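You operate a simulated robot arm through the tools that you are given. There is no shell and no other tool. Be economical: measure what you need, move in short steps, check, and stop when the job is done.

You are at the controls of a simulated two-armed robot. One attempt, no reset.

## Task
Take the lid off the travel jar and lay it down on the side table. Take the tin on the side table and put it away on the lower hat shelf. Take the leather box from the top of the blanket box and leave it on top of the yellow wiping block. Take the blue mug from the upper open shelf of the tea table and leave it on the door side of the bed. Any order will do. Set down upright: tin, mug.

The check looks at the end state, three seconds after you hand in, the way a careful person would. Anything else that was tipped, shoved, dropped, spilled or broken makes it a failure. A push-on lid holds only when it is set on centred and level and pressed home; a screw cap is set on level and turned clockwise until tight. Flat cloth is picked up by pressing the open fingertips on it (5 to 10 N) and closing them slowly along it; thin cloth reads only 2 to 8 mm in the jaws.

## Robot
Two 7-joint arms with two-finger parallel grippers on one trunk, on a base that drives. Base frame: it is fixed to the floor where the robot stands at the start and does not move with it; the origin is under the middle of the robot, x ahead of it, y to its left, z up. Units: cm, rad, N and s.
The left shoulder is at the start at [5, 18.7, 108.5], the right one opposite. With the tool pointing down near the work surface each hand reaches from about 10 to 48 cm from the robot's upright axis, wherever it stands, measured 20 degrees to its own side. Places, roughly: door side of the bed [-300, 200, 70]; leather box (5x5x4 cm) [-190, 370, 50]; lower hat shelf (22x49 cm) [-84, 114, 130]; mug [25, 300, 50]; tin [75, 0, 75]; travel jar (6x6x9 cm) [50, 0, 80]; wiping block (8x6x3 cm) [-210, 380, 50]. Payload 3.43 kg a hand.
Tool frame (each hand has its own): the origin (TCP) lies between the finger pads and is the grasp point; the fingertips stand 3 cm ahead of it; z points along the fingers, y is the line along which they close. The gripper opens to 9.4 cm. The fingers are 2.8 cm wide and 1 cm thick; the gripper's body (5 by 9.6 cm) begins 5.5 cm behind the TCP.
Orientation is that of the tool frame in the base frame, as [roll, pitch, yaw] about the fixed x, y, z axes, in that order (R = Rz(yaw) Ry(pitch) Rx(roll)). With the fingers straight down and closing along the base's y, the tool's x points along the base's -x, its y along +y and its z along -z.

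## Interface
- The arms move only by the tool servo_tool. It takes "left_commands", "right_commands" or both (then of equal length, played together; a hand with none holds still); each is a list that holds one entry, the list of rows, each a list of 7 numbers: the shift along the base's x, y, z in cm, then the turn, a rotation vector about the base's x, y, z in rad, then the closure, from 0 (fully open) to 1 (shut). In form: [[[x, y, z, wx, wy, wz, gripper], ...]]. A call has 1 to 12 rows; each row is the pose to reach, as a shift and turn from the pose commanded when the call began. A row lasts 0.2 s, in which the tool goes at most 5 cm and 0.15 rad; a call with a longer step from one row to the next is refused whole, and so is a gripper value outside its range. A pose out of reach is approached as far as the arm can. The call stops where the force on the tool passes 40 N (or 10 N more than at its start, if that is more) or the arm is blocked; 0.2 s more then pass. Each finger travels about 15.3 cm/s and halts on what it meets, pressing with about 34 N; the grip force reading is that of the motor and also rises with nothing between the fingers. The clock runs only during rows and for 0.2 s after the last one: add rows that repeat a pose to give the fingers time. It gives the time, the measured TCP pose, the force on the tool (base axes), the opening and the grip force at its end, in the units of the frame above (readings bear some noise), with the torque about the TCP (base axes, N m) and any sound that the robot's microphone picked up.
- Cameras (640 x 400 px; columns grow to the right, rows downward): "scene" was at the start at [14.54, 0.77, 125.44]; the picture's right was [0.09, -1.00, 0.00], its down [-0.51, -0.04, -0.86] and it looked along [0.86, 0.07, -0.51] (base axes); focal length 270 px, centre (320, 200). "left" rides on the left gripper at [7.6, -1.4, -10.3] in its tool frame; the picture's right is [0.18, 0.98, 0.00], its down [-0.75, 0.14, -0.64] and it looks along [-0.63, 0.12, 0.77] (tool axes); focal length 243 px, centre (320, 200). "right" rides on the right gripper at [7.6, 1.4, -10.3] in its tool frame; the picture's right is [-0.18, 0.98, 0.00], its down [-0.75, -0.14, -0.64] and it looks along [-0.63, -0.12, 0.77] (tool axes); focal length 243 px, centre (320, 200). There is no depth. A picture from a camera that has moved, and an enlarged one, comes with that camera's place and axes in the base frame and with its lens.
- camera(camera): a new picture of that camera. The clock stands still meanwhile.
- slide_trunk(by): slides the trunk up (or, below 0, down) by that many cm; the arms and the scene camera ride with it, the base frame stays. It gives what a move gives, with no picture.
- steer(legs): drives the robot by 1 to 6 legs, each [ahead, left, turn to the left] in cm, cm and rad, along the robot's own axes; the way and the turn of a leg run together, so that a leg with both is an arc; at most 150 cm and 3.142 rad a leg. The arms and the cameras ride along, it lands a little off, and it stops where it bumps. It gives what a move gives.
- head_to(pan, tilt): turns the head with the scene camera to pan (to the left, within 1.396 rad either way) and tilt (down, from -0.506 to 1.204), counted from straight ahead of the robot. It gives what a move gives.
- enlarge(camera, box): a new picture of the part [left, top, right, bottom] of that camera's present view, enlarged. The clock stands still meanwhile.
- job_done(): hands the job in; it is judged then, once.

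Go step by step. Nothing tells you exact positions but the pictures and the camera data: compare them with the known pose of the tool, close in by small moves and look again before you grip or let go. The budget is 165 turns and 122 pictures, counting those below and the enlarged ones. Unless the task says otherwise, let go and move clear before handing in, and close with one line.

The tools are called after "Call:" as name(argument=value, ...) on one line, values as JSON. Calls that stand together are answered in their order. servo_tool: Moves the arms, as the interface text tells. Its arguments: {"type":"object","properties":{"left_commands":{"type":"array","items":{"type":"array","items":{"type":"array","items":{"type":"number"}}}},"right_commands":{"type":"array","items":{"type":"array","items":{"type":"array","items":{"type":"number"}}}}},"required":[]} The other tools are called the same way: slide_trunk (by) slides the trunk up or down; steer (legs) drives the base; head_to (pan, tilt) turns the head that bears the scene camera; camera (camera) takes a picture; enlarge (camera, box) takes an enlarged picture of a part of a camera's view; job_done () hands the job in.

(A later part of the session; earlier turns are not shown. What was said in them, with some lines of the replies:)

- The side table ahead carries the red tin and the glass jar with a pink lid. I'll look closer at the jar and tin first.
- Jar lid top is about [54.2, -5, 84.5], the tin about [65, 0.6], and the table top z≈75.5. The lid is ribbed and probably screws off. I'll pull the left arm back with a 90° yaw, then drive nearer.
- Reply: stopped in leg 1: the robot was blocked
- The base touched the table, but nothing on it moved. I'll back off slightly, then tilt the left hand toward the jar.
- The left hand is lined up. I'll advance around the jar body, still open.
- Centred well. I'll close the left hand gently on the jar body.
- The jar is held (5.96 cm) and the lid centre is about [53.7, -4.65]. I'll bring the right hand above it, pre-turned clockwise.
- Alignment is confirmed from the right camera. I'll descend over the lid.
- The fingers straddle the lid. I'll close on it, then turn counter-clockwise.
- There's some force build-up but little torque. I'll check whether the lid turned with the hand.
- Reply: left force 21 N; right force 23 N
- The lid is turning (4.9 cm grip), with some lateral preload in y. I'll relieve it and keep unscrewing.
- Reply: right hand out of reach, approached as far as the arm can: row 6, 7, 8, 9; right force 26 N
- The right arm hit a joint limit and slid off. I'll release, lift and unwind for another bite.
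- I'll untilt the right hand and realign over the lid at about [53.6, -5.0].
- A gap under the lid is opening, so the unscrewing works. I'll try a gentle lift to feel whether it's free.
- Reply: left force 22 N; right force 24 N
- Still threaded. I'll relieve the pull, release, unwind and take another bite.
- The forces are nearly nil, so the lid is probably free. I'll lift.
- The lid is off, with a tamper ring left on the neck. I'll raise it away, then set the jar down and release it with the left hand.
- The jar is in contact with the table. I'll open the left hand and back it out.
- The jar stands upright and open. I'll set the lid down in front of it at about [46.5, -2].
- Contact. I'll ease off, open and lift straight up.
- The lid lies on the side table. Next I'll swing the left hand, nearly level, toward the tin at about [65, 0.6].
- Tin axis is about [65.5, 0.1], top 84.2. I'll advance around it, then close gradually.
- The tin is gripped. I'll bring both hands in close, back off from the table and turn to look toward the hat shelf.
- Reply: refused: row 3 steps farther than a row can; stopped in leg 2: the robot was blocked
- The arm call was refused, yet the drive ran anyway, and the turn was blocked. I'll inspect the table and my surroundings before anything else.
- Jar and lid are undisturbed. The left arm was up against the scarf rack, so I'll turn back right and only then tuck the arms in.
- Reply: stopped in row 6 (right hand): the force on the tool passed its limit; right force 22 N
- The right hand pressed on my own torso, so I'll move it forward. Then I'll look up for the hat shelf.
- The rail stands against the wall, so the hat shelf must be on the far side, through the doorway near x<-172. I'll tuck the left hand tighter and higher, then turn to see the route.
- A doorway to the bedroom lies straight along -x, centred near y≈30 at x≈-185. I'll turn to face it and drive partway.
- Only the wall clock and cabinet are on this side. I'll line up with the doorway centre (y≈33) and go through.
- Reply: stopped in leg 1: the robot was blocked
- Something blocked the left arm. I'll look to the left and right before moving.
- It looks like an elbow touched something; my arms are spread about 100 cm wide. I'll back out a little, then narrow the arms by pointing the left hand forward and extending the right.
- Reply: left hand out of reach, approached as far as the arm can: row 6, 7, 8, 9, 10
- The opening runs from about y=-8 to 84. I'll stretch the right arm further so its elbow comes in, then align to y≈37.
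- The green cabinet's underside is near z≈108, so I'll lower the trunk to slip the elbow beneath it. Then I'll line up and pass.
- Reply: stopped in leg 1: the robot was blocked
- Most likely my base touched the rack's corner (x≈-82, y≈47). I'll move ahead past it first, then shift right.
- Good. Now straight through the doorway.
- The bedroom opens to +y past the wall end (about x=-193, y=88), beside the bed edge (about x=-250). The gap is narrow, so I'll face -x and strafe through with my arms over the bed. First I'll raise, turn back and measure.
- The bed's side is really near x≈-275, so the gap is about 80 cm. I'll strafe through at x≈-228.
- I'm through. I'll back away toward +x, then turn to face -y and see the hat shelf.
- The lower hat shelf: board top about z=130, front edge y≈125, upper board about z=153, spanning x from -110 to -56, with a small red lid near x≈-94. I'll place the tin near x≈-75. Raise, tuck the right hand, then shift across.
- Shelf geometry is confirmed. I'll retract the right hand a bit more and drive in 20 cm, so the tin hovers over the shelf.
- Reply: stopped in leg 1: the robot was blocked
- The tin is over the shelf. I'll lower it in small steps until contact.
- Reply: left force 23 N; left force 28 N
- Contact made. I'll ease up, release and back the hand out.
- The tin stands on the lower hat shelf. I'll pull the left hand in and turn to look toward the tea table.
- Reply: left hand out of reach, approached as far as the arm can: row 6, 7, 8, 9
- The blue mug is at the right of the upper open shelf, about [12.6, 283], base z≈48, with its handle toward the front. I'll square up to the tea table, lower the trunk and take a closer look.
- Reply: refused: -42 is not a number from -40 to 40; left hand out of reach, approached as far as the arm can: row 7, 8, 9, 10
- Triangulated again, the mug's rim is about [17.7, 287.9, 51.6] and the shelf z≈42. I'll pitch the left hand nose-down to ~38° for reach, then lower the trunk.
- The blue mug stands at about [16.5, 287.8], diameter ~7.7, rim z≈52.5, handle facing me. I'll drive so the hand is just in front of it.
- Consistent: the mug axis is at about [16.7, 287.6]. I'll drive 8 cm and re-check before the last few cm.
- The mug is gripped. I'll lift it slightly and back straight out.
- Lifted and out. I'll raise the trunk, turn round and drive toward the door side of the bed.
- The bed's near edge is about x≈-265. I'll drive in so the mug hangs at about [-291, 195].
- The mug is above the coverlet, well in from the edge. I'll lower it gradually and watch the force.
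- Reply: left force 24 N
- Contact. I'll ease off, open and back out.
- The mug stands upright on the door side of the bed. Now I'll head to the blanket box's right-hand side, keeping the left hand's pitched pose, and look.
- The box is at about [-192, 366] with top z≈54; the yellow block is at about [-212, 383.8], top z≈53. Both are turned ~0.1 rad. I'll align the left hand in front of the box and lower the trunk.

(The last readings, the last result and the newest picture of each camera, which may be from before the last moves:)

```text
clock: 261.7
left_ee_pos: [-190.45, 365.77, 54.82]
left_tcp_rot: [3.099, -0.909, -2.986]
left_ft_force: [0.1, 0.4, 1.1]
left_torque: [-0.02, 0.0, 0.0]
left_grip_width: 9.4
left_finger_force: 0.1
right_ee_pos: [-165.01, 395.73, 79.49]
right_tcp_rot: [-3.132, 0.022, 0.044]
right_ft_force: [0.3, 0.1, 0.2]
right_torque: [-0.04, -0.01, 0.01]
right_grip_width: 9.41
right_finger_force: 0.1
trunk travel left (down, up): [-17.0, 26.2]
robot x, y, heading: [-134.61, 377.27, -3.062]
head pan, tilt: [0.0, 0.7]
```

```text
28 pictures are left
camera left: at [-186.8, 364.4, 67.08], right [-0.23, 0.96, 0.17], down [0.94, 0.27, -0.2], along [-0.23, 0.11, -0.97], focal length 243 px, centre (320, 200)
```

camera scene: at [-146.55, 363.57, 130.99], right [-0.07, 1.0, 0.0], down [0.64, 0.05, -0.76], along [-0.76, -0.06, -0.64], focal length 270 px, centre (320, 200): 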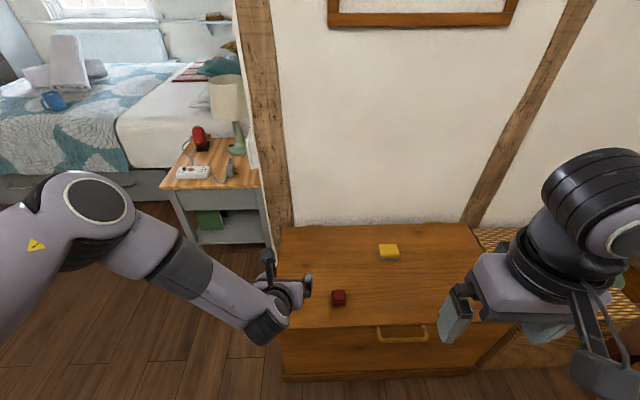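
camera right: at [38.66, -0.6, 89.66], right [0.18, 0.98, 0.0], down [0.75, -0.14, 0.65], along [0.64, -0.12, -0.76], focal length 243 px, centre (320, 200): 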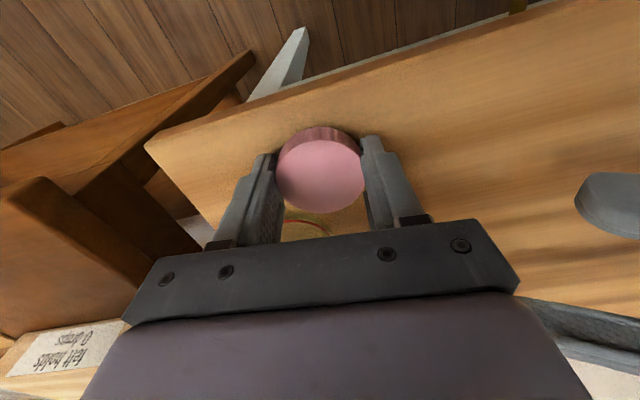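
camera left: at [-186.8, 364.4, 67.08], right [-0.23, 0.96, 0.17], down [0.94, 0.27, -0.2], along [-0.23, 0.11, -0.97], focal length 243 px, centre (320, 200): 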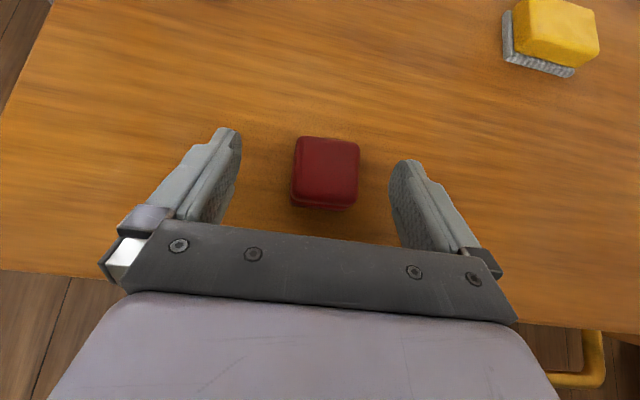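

Call:
servo_tool(left_commands=[[[0, 0.2, -0.5, 0, 0, 0, 0.1], [-0.3, 0.2, -1, 0, 0, 0, 0.2], [-0.3, 0.2, -1.3, 0, 0, 0, 0.25], [-0.3, 0.2, -1.3, 0, 0, 0, 0.32], [-0.3, 0.2, -1.3, 0, 0, 0, 0.38], [-0.3, 0.2, -1.3, 0, 0, 0, 0.44], [-0.3, 0.2, -1.3, 0, 0, 0, 0.5], [-0.3, 0.2, -1.3, 0, 0, 0, 0.6], [-0.3, 0.2, -1.3, 0, 0, 0, 0.65], [-0.3, 0.2, -1.3, 0, 0, 0, 0.65]]])

Call:
camera(camera="left")

```text
clock: 263.9
left_ee_pos: [-190.67, 366.02, 53.63]
left_tcp_rot: [3.099, -0.909, -2.983]
left_ft_force: [1.2, 0.3, -0.6]
left_torque: [0.02, -0.01, -0.02]
left_grip_width: 4.45
left_finger_force: 34.1
right_ee_pos: [-165.02, 395.56, 79.46]
right_tcp_rot: [-3.132, 0.022, 0.045]
right_ft_force: [-0.3, 0.2, -0.1]
right_torque: [-0.01, -0.02, 0.01]
right_grip_width: 9.41
right_finger_force: 0.1
trunk travel left (down, up): [-17.0, 26.2]
robot x, y, heading: [-134.32, 377.55, -3.067]
head pan, tilt: [0.0, 0.7]
```

```text
27 pictures are left
camera left: at [-187.07, 364.62, 65.83], right [-0.23, 0.96, 0.17], down [0.94, 0.27, -0.2], along [-0.23, 0.11, -0.97], focal length 243 px, centre (320, 200)
```

left: 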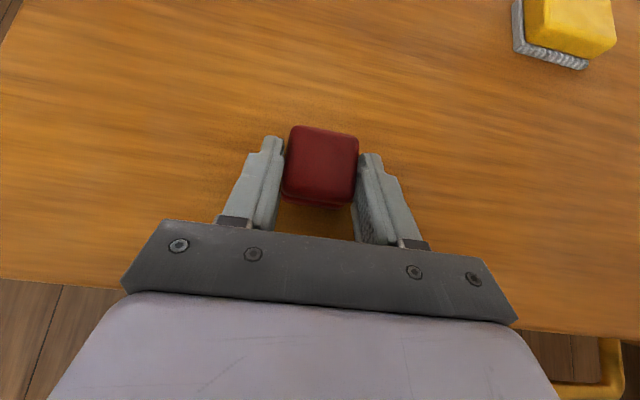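

The box is gripped. I'll lift it with the trunk, then shift toward the block.

Call:
slide_trunk(by=8)

Call:
steer(legs=[[0, -19.4, 0], [13, 0, 0]])

Call:
camera(camera="left")

```text
clock: 265.1
left_ee_pos: [-190.68, 365.95, 61.62]
left_tcp_rot: [3.099, -0.908, -2.984]
left_ft_force: [-0.5, 0.8, -0.5]
left_torque: [-0.01, 0.0, 0.02]
left_grip_width: 4.12
left_finger_force: 33.9
right_ee_pos: [-165.11, 395.75, 87.59]
right_tcp_rot: [-3.133, 0.02, 0.045]
right_ft_force: [0.5, -1.0, 0.5]
right_torque: [0.01, 0.0, -0.02]
right_grip_width: 9.37
right_finger_force: 0.0
trunk travel left (down, up): [-25.0, 18.2]
robot x, y, heading: [-134.53, 377.3, -3.066]
head pan, tilt: [0.0, 0.7]
```

```text
clock: 267.6
left_ee_pos: [-204.98, 384.53, 61.63]
left_tcp_rot: [3.1, -0.909, -2.984]
left_ft_force: [-0.6, 0.3, -1.1]
left_torque: [-0.02, -0.02, 0.03]
left_grip_width: 4.11
left_finger_force: 34.1
right_ee_pos: [-179.28, 414.43, 87.56]
right_tcp_rot: [-3.132, 0.02, 0.047]
right_ft_force: [-0.2, -0.7, -0.4]
right_torque: [0.01, 0.0, 0.0]
right_grip_width: 9.4
right_finger_force: 0.1
trunk travel left (down, up): [-25.0, 18.2]
robot x, y, heading: [-148.5, 396.03, -3.068]
head pan, tilt: [0.0, 0.7]
```

```text
26 pictures are left
camera left: at [-201.32, 383.28, 73.82], right [-0.24, 0.96, 0.17], down [0.94, 0.27, -0.2], along [-0.23, 0.11, -0.97], focal length 243 px, centre (320, 200)
```

left: 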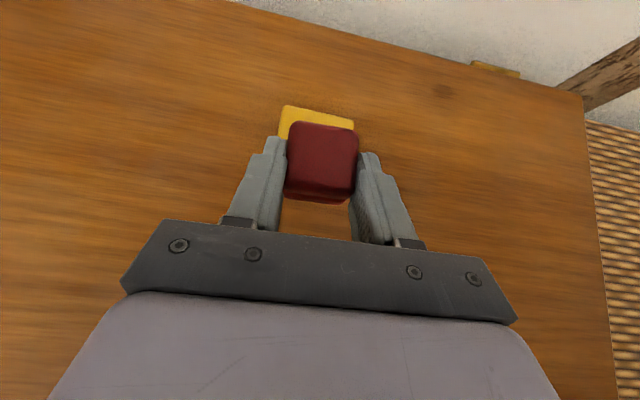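

The block's centre is about [-211.8, 383.7]; the box hangs at about [-206.5, 384.1]. I'll extend the last 5 cm.

Call:
servo_tool(left_commands=[[[-1, -0.1, 0, 0, 0, 0, 0.65], [-2, -0.2, 0, 0, 0, 0, 0.65], [-3, -0.3, 0, 0, 0, 0, 0.65], [-4, -0.4, 0, 0, 0, 0, 0.65], [-5.3, -0.4, 0, 0, 0, 0, 0.65], [-5.3, -0.4, 0, 0, 0, 0, 0.65]]])

Call:
head_to(pan=0.1, tilt=0.7)

Call:
enlarge(camera="scene", box=[220, 180, 420, 320])

Call:
camera(camera="left")

```text
clock: 269.0
left_ee_pos: [-210.18, 384.46, 61.63]
left_tcp_rot: [3.101, -0.907, -2.981]
left_ft_force: [0.1, -0.9, 0.1]
left_torque: [-0.02, -0.04, 0.01]
left_grip_width: 4.14
left_finger_force: 33.9
right_ee_pos: [-179.28, 414.4, 87.41]
right_tcp_rot: [-3.132, 0.021, 0.047]
right_ft_force: [-0.3, 0.4, -0.5]
right_torque: [0.02, 0.02, -0.01]
right_grip_width: 9.4
right_finger_force: 0.1
trunk travel left (down, up): [-25.0, 18.2]
robot x, y, heading: [-148.71, 396.14, -3.065]
head pan, tilt: [0.0, 0.7]
```

```text
clock: 269.6
left_ee_pos: [-210.19, 384.45, 61.67]
left_tcp_rot: [3.1, -0.908, -2.982]
left_ft_force: [0.2, 0.1, -0.5]
left_torque: [0.01, 0.01, 0.01]
left_grip_width: 4.12
left_finger_force: 33.8
right_ee_pos: [-179.25, 414.37, 87.44]
right_tcp_rot: [-3.133, 0.023, 0.046]
right_ft_force: [0.0, -0.4, 0.3]
right_torque: [0.02, 0.04, 0.04]
right_grip_width: 9.42
right_finger_force: 0.1
trunk travel left (down, up): [-25.0, 18.2]
robot x, y, heading: [-148.79, 395.88, -3.064]
head pan, tilt: [0.099, 0.7]
```

```text
2.86 times, centred on (320, 250) of scene
camera zoom: at [-163.2, 394.24, 118.99], right [-0.17, 0.98, 0.0], down [0.63, 0.11, -0.76], along [-0.75, -0.13, -0.64], focal length 773 px, centre (320, 57)
```

zoom: 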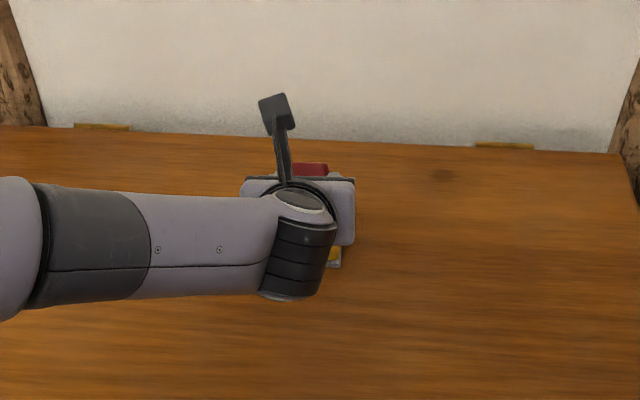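

```text
24 pictures are left
camera left: at [-206.53, 383.07, 73.9], right [-0.24, 0.96, 0.17], down [0.94, 0.27, -0.2], along [-0.23, 0.11, -0.97], focal length 243 px, centre (320, 200)
```

left: 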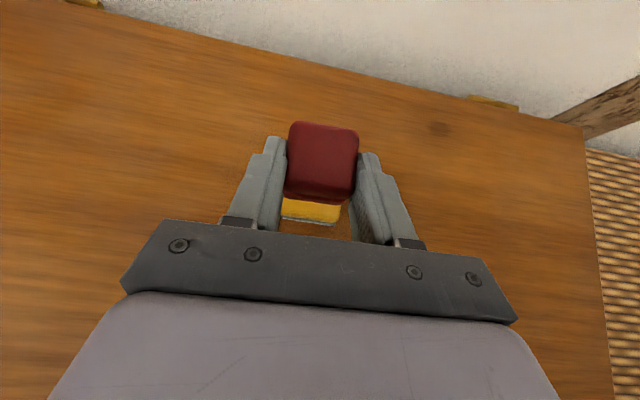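

The box is centred over the block within a few mm. I'll lower it with the trunk, then finish with small arm steps.

Call:
slide_trunk(by=-4)

Call:
servo_tool(left_commands=[[[-0.3, 0, -0.2, 0, 0, 0, 0.65], [-0.3, 0, -0.4, 0, 0, 0, 0.65], [-0.3, 0, -0.6, 0, 0, 0, 0.65], [-0.3, 0, -0.6, 0, 0, 0, 0.65]]])

Call:
camera(camera="left")

```text
clock: 270.5
left_ee_pos: [-210.16, 384.39, 57.71]
left_tcp_rot: [3.1, -0.907, -2.982]
left_ft_force: [-0.2, 0.7, -1.1]
left_torque: [-0.01, 0.01, -0.01]
left_grip_width: 4.1
left_finger_force: 34.1
right_ee_pos: [-179.36, 414.4, 83.47]
right_tcp_rot: [-3.133, 0.022, 0.045]
right_ft_force: [0.1, -0.8, -1.1]
right_torque: [0.03, 0.0, 0.01]
right_grip_width: 9.38
right_finger_force: 0.2
trunk travel left (down, up): [-21.0, 22.2]
robot x, y, heading: [-148.46, 396.31, -3.066]
head pan, tilt: [0.099, 0.7]
```

```text
clock: 271.5
left_ee_pos: [-210.5, 384.29, 56.97]
left_tcp_rot: [3.102, -0.907, -2.984]
left_ft_force: [0.3, 0.6, -0.8]
left_torque: [0.01, -0.02, 0.04]
left_grip_width: 4.12
left_finger_force: 34.0
right_ee_pos: [-179.23, 414.47, 83.5]
right_tcp_rot: [-3.133, 0.021, 0.046]
right_ft_force: [-0.5, -0.3, 0.0]
right_torque: [0.02, -0.02, 0.0]
right_grip_width: 9.41
right_finger_force: 0.1
trunk travel left (down, up): [-21.0, 22.2]
robot x, y, heading: [-148.79, 396.13, -3.067]
head pan, tilt: [0.099, 0.7]
```

```text
23 pictures are left
camera left: at [-206.84, 383.01, 69.19], right [-0.24, 0.96, 0.17], down [0.94, 0.27, -0.2], along [-0.23, 0.11, -0.97], focal length 243 px, centre (320, 200)
```

left: 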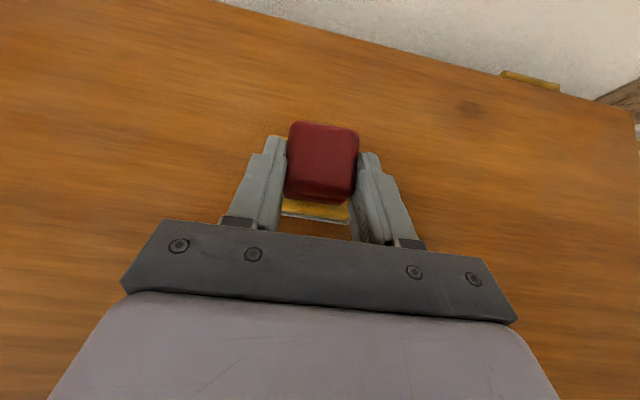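

Call:
servo_tool(left_commands=[[[0.3, 0, 0, 0, 0, 0, 0.65], [0.3, 0, -0.2, 0, 0, 0, 0.65], [0.3, 0, -0.35, 0, 0, 0, 0.65], [0.3, 0, -0.35, 0, 0, 0, 0.65]]])

Call:
servo_tool(left_commands=[[[0, 0, -0.15, 0, 0, 0, 0.65], [0, 0, -0.25, 0, 0, 0, 0.65], [0, 0, -0.25, 0, 0, 0, 0.65]]])

```text
clock: 272.5
left_ee_pos: [-210.14, 384.26, 56.68]
left_tcp_rot: [3.101, -0.907, -2.984]
left_ft_force: [-0.6, -0.1, -0.4]
left_torque: [0.0, 0.0, 0.01]
left_grip_width: 4.12
left_finger_force: 33.6
right_ee_pos: [-179.41, 414.36, 83.53]
right_tcp_rot: [-3.132, 0.024, 0.047]
right_ft_force: [-0.2, 0.9, -0.1]
right_torque: [0.0, -0.01, 0.0]
right_grip_width: 9.41
right_finger_force: 0.0
trunk travel left (down, up): [-21.0, 22.2]
robot x, y, heading: [-148.75, 396.38, -3.063]
head pan, tilt: [0.099, 0.7]
```

```text
clock: 273.3
left_ee_pos: [-210.23, 384.31, 56.57]
left_tcp_rot: [3.102, -0.912, -2.983]
left_ft_force: [2.1, -0.1, 11.1]
left_torque: [-0.27, 0.1, 0.06]
left_grip_width: 4.11
left_finger_force: 34.0
right_ee_pos: [-179.26, 414.35, 83.51]
right_tcp_rot: [-3.132, 0.022, 0.049]
right_ft_force: [0.7, -0.4, -0.2]
right_torque: [-0.03, 0.01, 0.0]
right_grip_width: 9.4
right_finger_force: 0.1
trunk travel left (down, up): [-21.0, 22.2]
robot x, y, heading: [-148.57, 395.83, -3.065]
head pan, tilt: [0.099, 0.7]
```

Contact at the expected height. I'll release gently and rise.

Call:
servo_tool(left_commands=[[[0, 0, 0.1, 0, 0, 0, 0.65], [0, 0, 0.12, 0, 0, 0, 0.56], [0, 0, 0.12, 0, 0, 0, 0.5], [0, 0, 0.12, 0, 0, 0, 0.42], [0, 0, 0.12, 0, 0, 0, 0.3], [0, 0, 0.12, 0, 0, 0, 0.1], [0, 0, 0.12, 0, 0, 0, 0], [0.8, 0.1, 0.8, 0, 0, 0, 0], [2.5, 0.2, 2.5, 0, 0, 0, 0], [5, 0.4, 4, 0, 0, 0, 0], [7, 0.5, 5, 0, 0, 0, 0]]])

Call:
camera(camera="left")

```text
clock: 275.7
left_ee_pos: [-203.27, 385.07, 61.53]
left_tcp_rot: [3.099, -0.906, -2.98]
left_ft_force: [0.8, 0.5, -0.1]
left_torque: [-0.04, 0.01, 0.0]
left_grip_width: 9.4
left_finger_force: 0.1
right_ee_pos: [-179.25, 414.4, 83.52]
right_tcp_rot: [-3.132, 0.024, 0.046]
right_ft_force: [-0.2, 0.5, -0.5]
right_torque: [0.02, 0.03, -0.01]
right_grip_width: 9.4
right_finger_force: 0.0
trunk travel left (down, up): [-21.0, 22.2]
robot x, y, heading: [-149.17, 396.17, -3.066]
head pan, tilt: [0.099, 0.7]
```

```text
22 pictures are left
camera left: at [-199.53, 383.67, 73.76], right [-0.24, 0.96, 0.17], down [0.94, 0.27, -0.2], along [-0.23, 0.11, -0.97], focal length 243 px, centre (320, 200)
```

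left: 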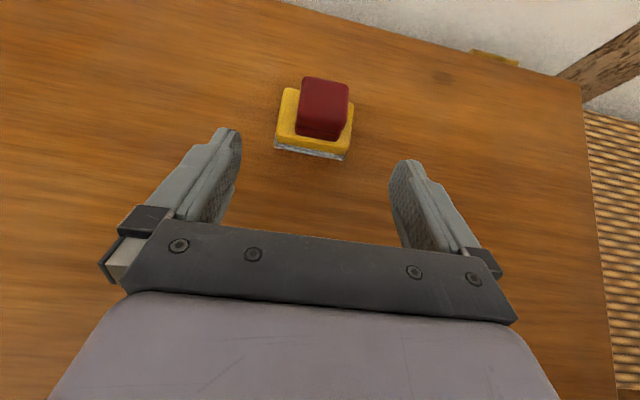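

The box rests on the block. I'll back clear and inspect it from the scene camera.

Call:
steer(legs=[[-25, 0, 0]])

Call:
enlarge(camera="scene", box=[250, 130, 430, 260])

Call:
head_to(pan=0.5, tilt=0.35)

Call:
camera(camera="scene")

```text
clock: 277.5
left_ee_pos: [-178.69, 387.2, 61.46]
left_tcp_rot: [3.1, -0.907, -2.988]
left_ft_force: [0.6, -0.3, 0.1]
left_torque: [0.0, 0.0, -0.02]
left_grip_width: 9.42
left_finger_force: 0.1
right_ee_pos: [-154.64, 416.42, 83.45]
right_tcp_rot: [-3.135, 0.023, 0.041]
right_ft_force: [0.6, -0.5, -0.2]
right_torque: [-0.01, 0.02, 0.0]
right_grip_width: 9.43
right_finger_force: 0.1
trunk travel left (down, up): [-21.0, 22.2]
robot x, y, heading: [-123.9, 397.82, -3.074]
head pan, tilt: [0.099, 0.7]
```

```text
3.08 times, centred on (340, 195) of scene
camera zoom: at [-138.69, 396.13, 114.99], right [-0.17, 0.99, 0.0], down [0.63, 0.11, -0.77], along [-0.75, -0.13, -0.64], focal length 832 px, centre (258, 215)
```

zoom: 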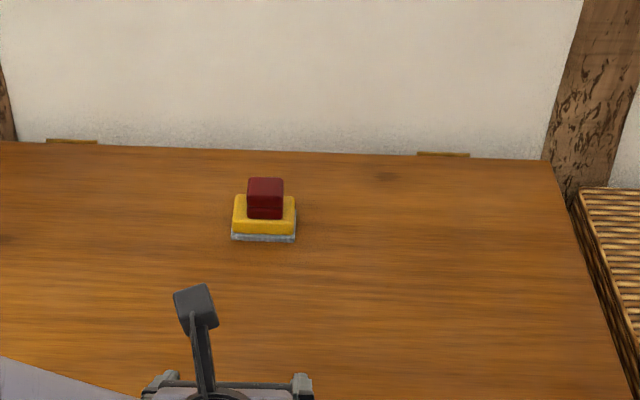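

```text
clock: 278.3
left_ee_pos: [-178.78, 387.09, 61.33]
left_tcp_rot: [3.1, -0.906, -2.986]
left_ft_force: [-0.2, -0.5, 0.1]
left_torque: [-0.02, -0.03, 0.0]
left_grip_width: 9.42
left_finger_force: 0.1
right_ee_pos: [-154.76, 416.37, 83.54]
right_tcp_rot: [-3.133, 0.023, 0.041]
right_ft_force: [0.3, 0.5, 0.7]
right_torque: [-0.04, 0.0, -0.03]
right_grip_width: 9.38
right_finger_force: 0.1
trunk travel left (down, up): [-21.0, 22.2]
robot x, y, heading: [-123.78, 398.24, -3.068]
head pan, tilt: [0.499, 0.351]
```

```text
20 pictures are left
camera scene: at [-138.17, 392.55, 118.12], right [-0.54, 0.84, 0.0], down [0.29, 0.19, -0.94], along [-0.79, -0.51, -0.34], focal length 270 px, centre (320, 200)
```

scene: 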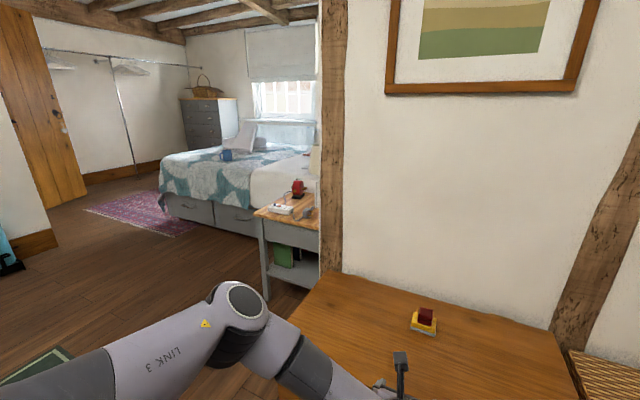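

Call:
enlarge(camera="scene", box=[180, 120, 290, 190])

Call:
enlarge(camera="scene", box=[390, 290, 460, 350])

```text
5.71 times, centred on (235, 155) of scene
camera zoom: at [-138.17, 392.55, 118.12], right [-0.54, 0.84, 0.0], down [0.29, 0.19, -0.94], along [-0.79, -0.51, -0.34], focal length 1546 px, centre (806, 457)
```

zoom: 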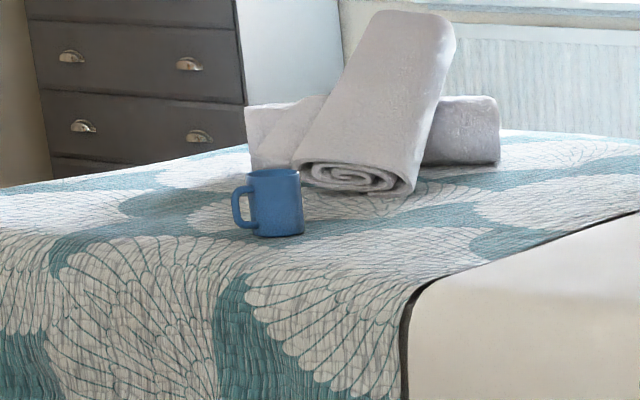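

```text
6.67 times, centred on (425, 320) of scene
camera zoom: at [-138.17, 392.55, 118.12], right [-0.54, 0.84, 0.0], down [0.29, 0.19, -0.94], along [-0.79, -0.51, -0.34], focal length 1803 px, centre (-380, -600)
```

zoom: 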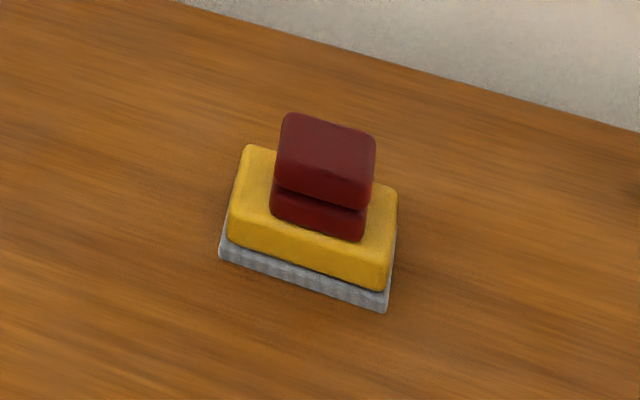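

The mug is upright on the bed and the box sits on the yellow block. The tin is on the hat shelf, the lid is on the side table, and both hands are clear, so I'm handing in.

Call:
job_done()

```text
The job is handed in.
```

I've handed in the job with all four items moved. The jar's lid is on the side table, the tin is upright on the lower hat shelf, the leather box is on the yellow block, and the blue mug is upright on the door side of the bed. On the way the robot bumped the side table, the scarf rack and something near the bedroom door. My photos showed nothing knocked over, though I didn't check every spot again at the end.
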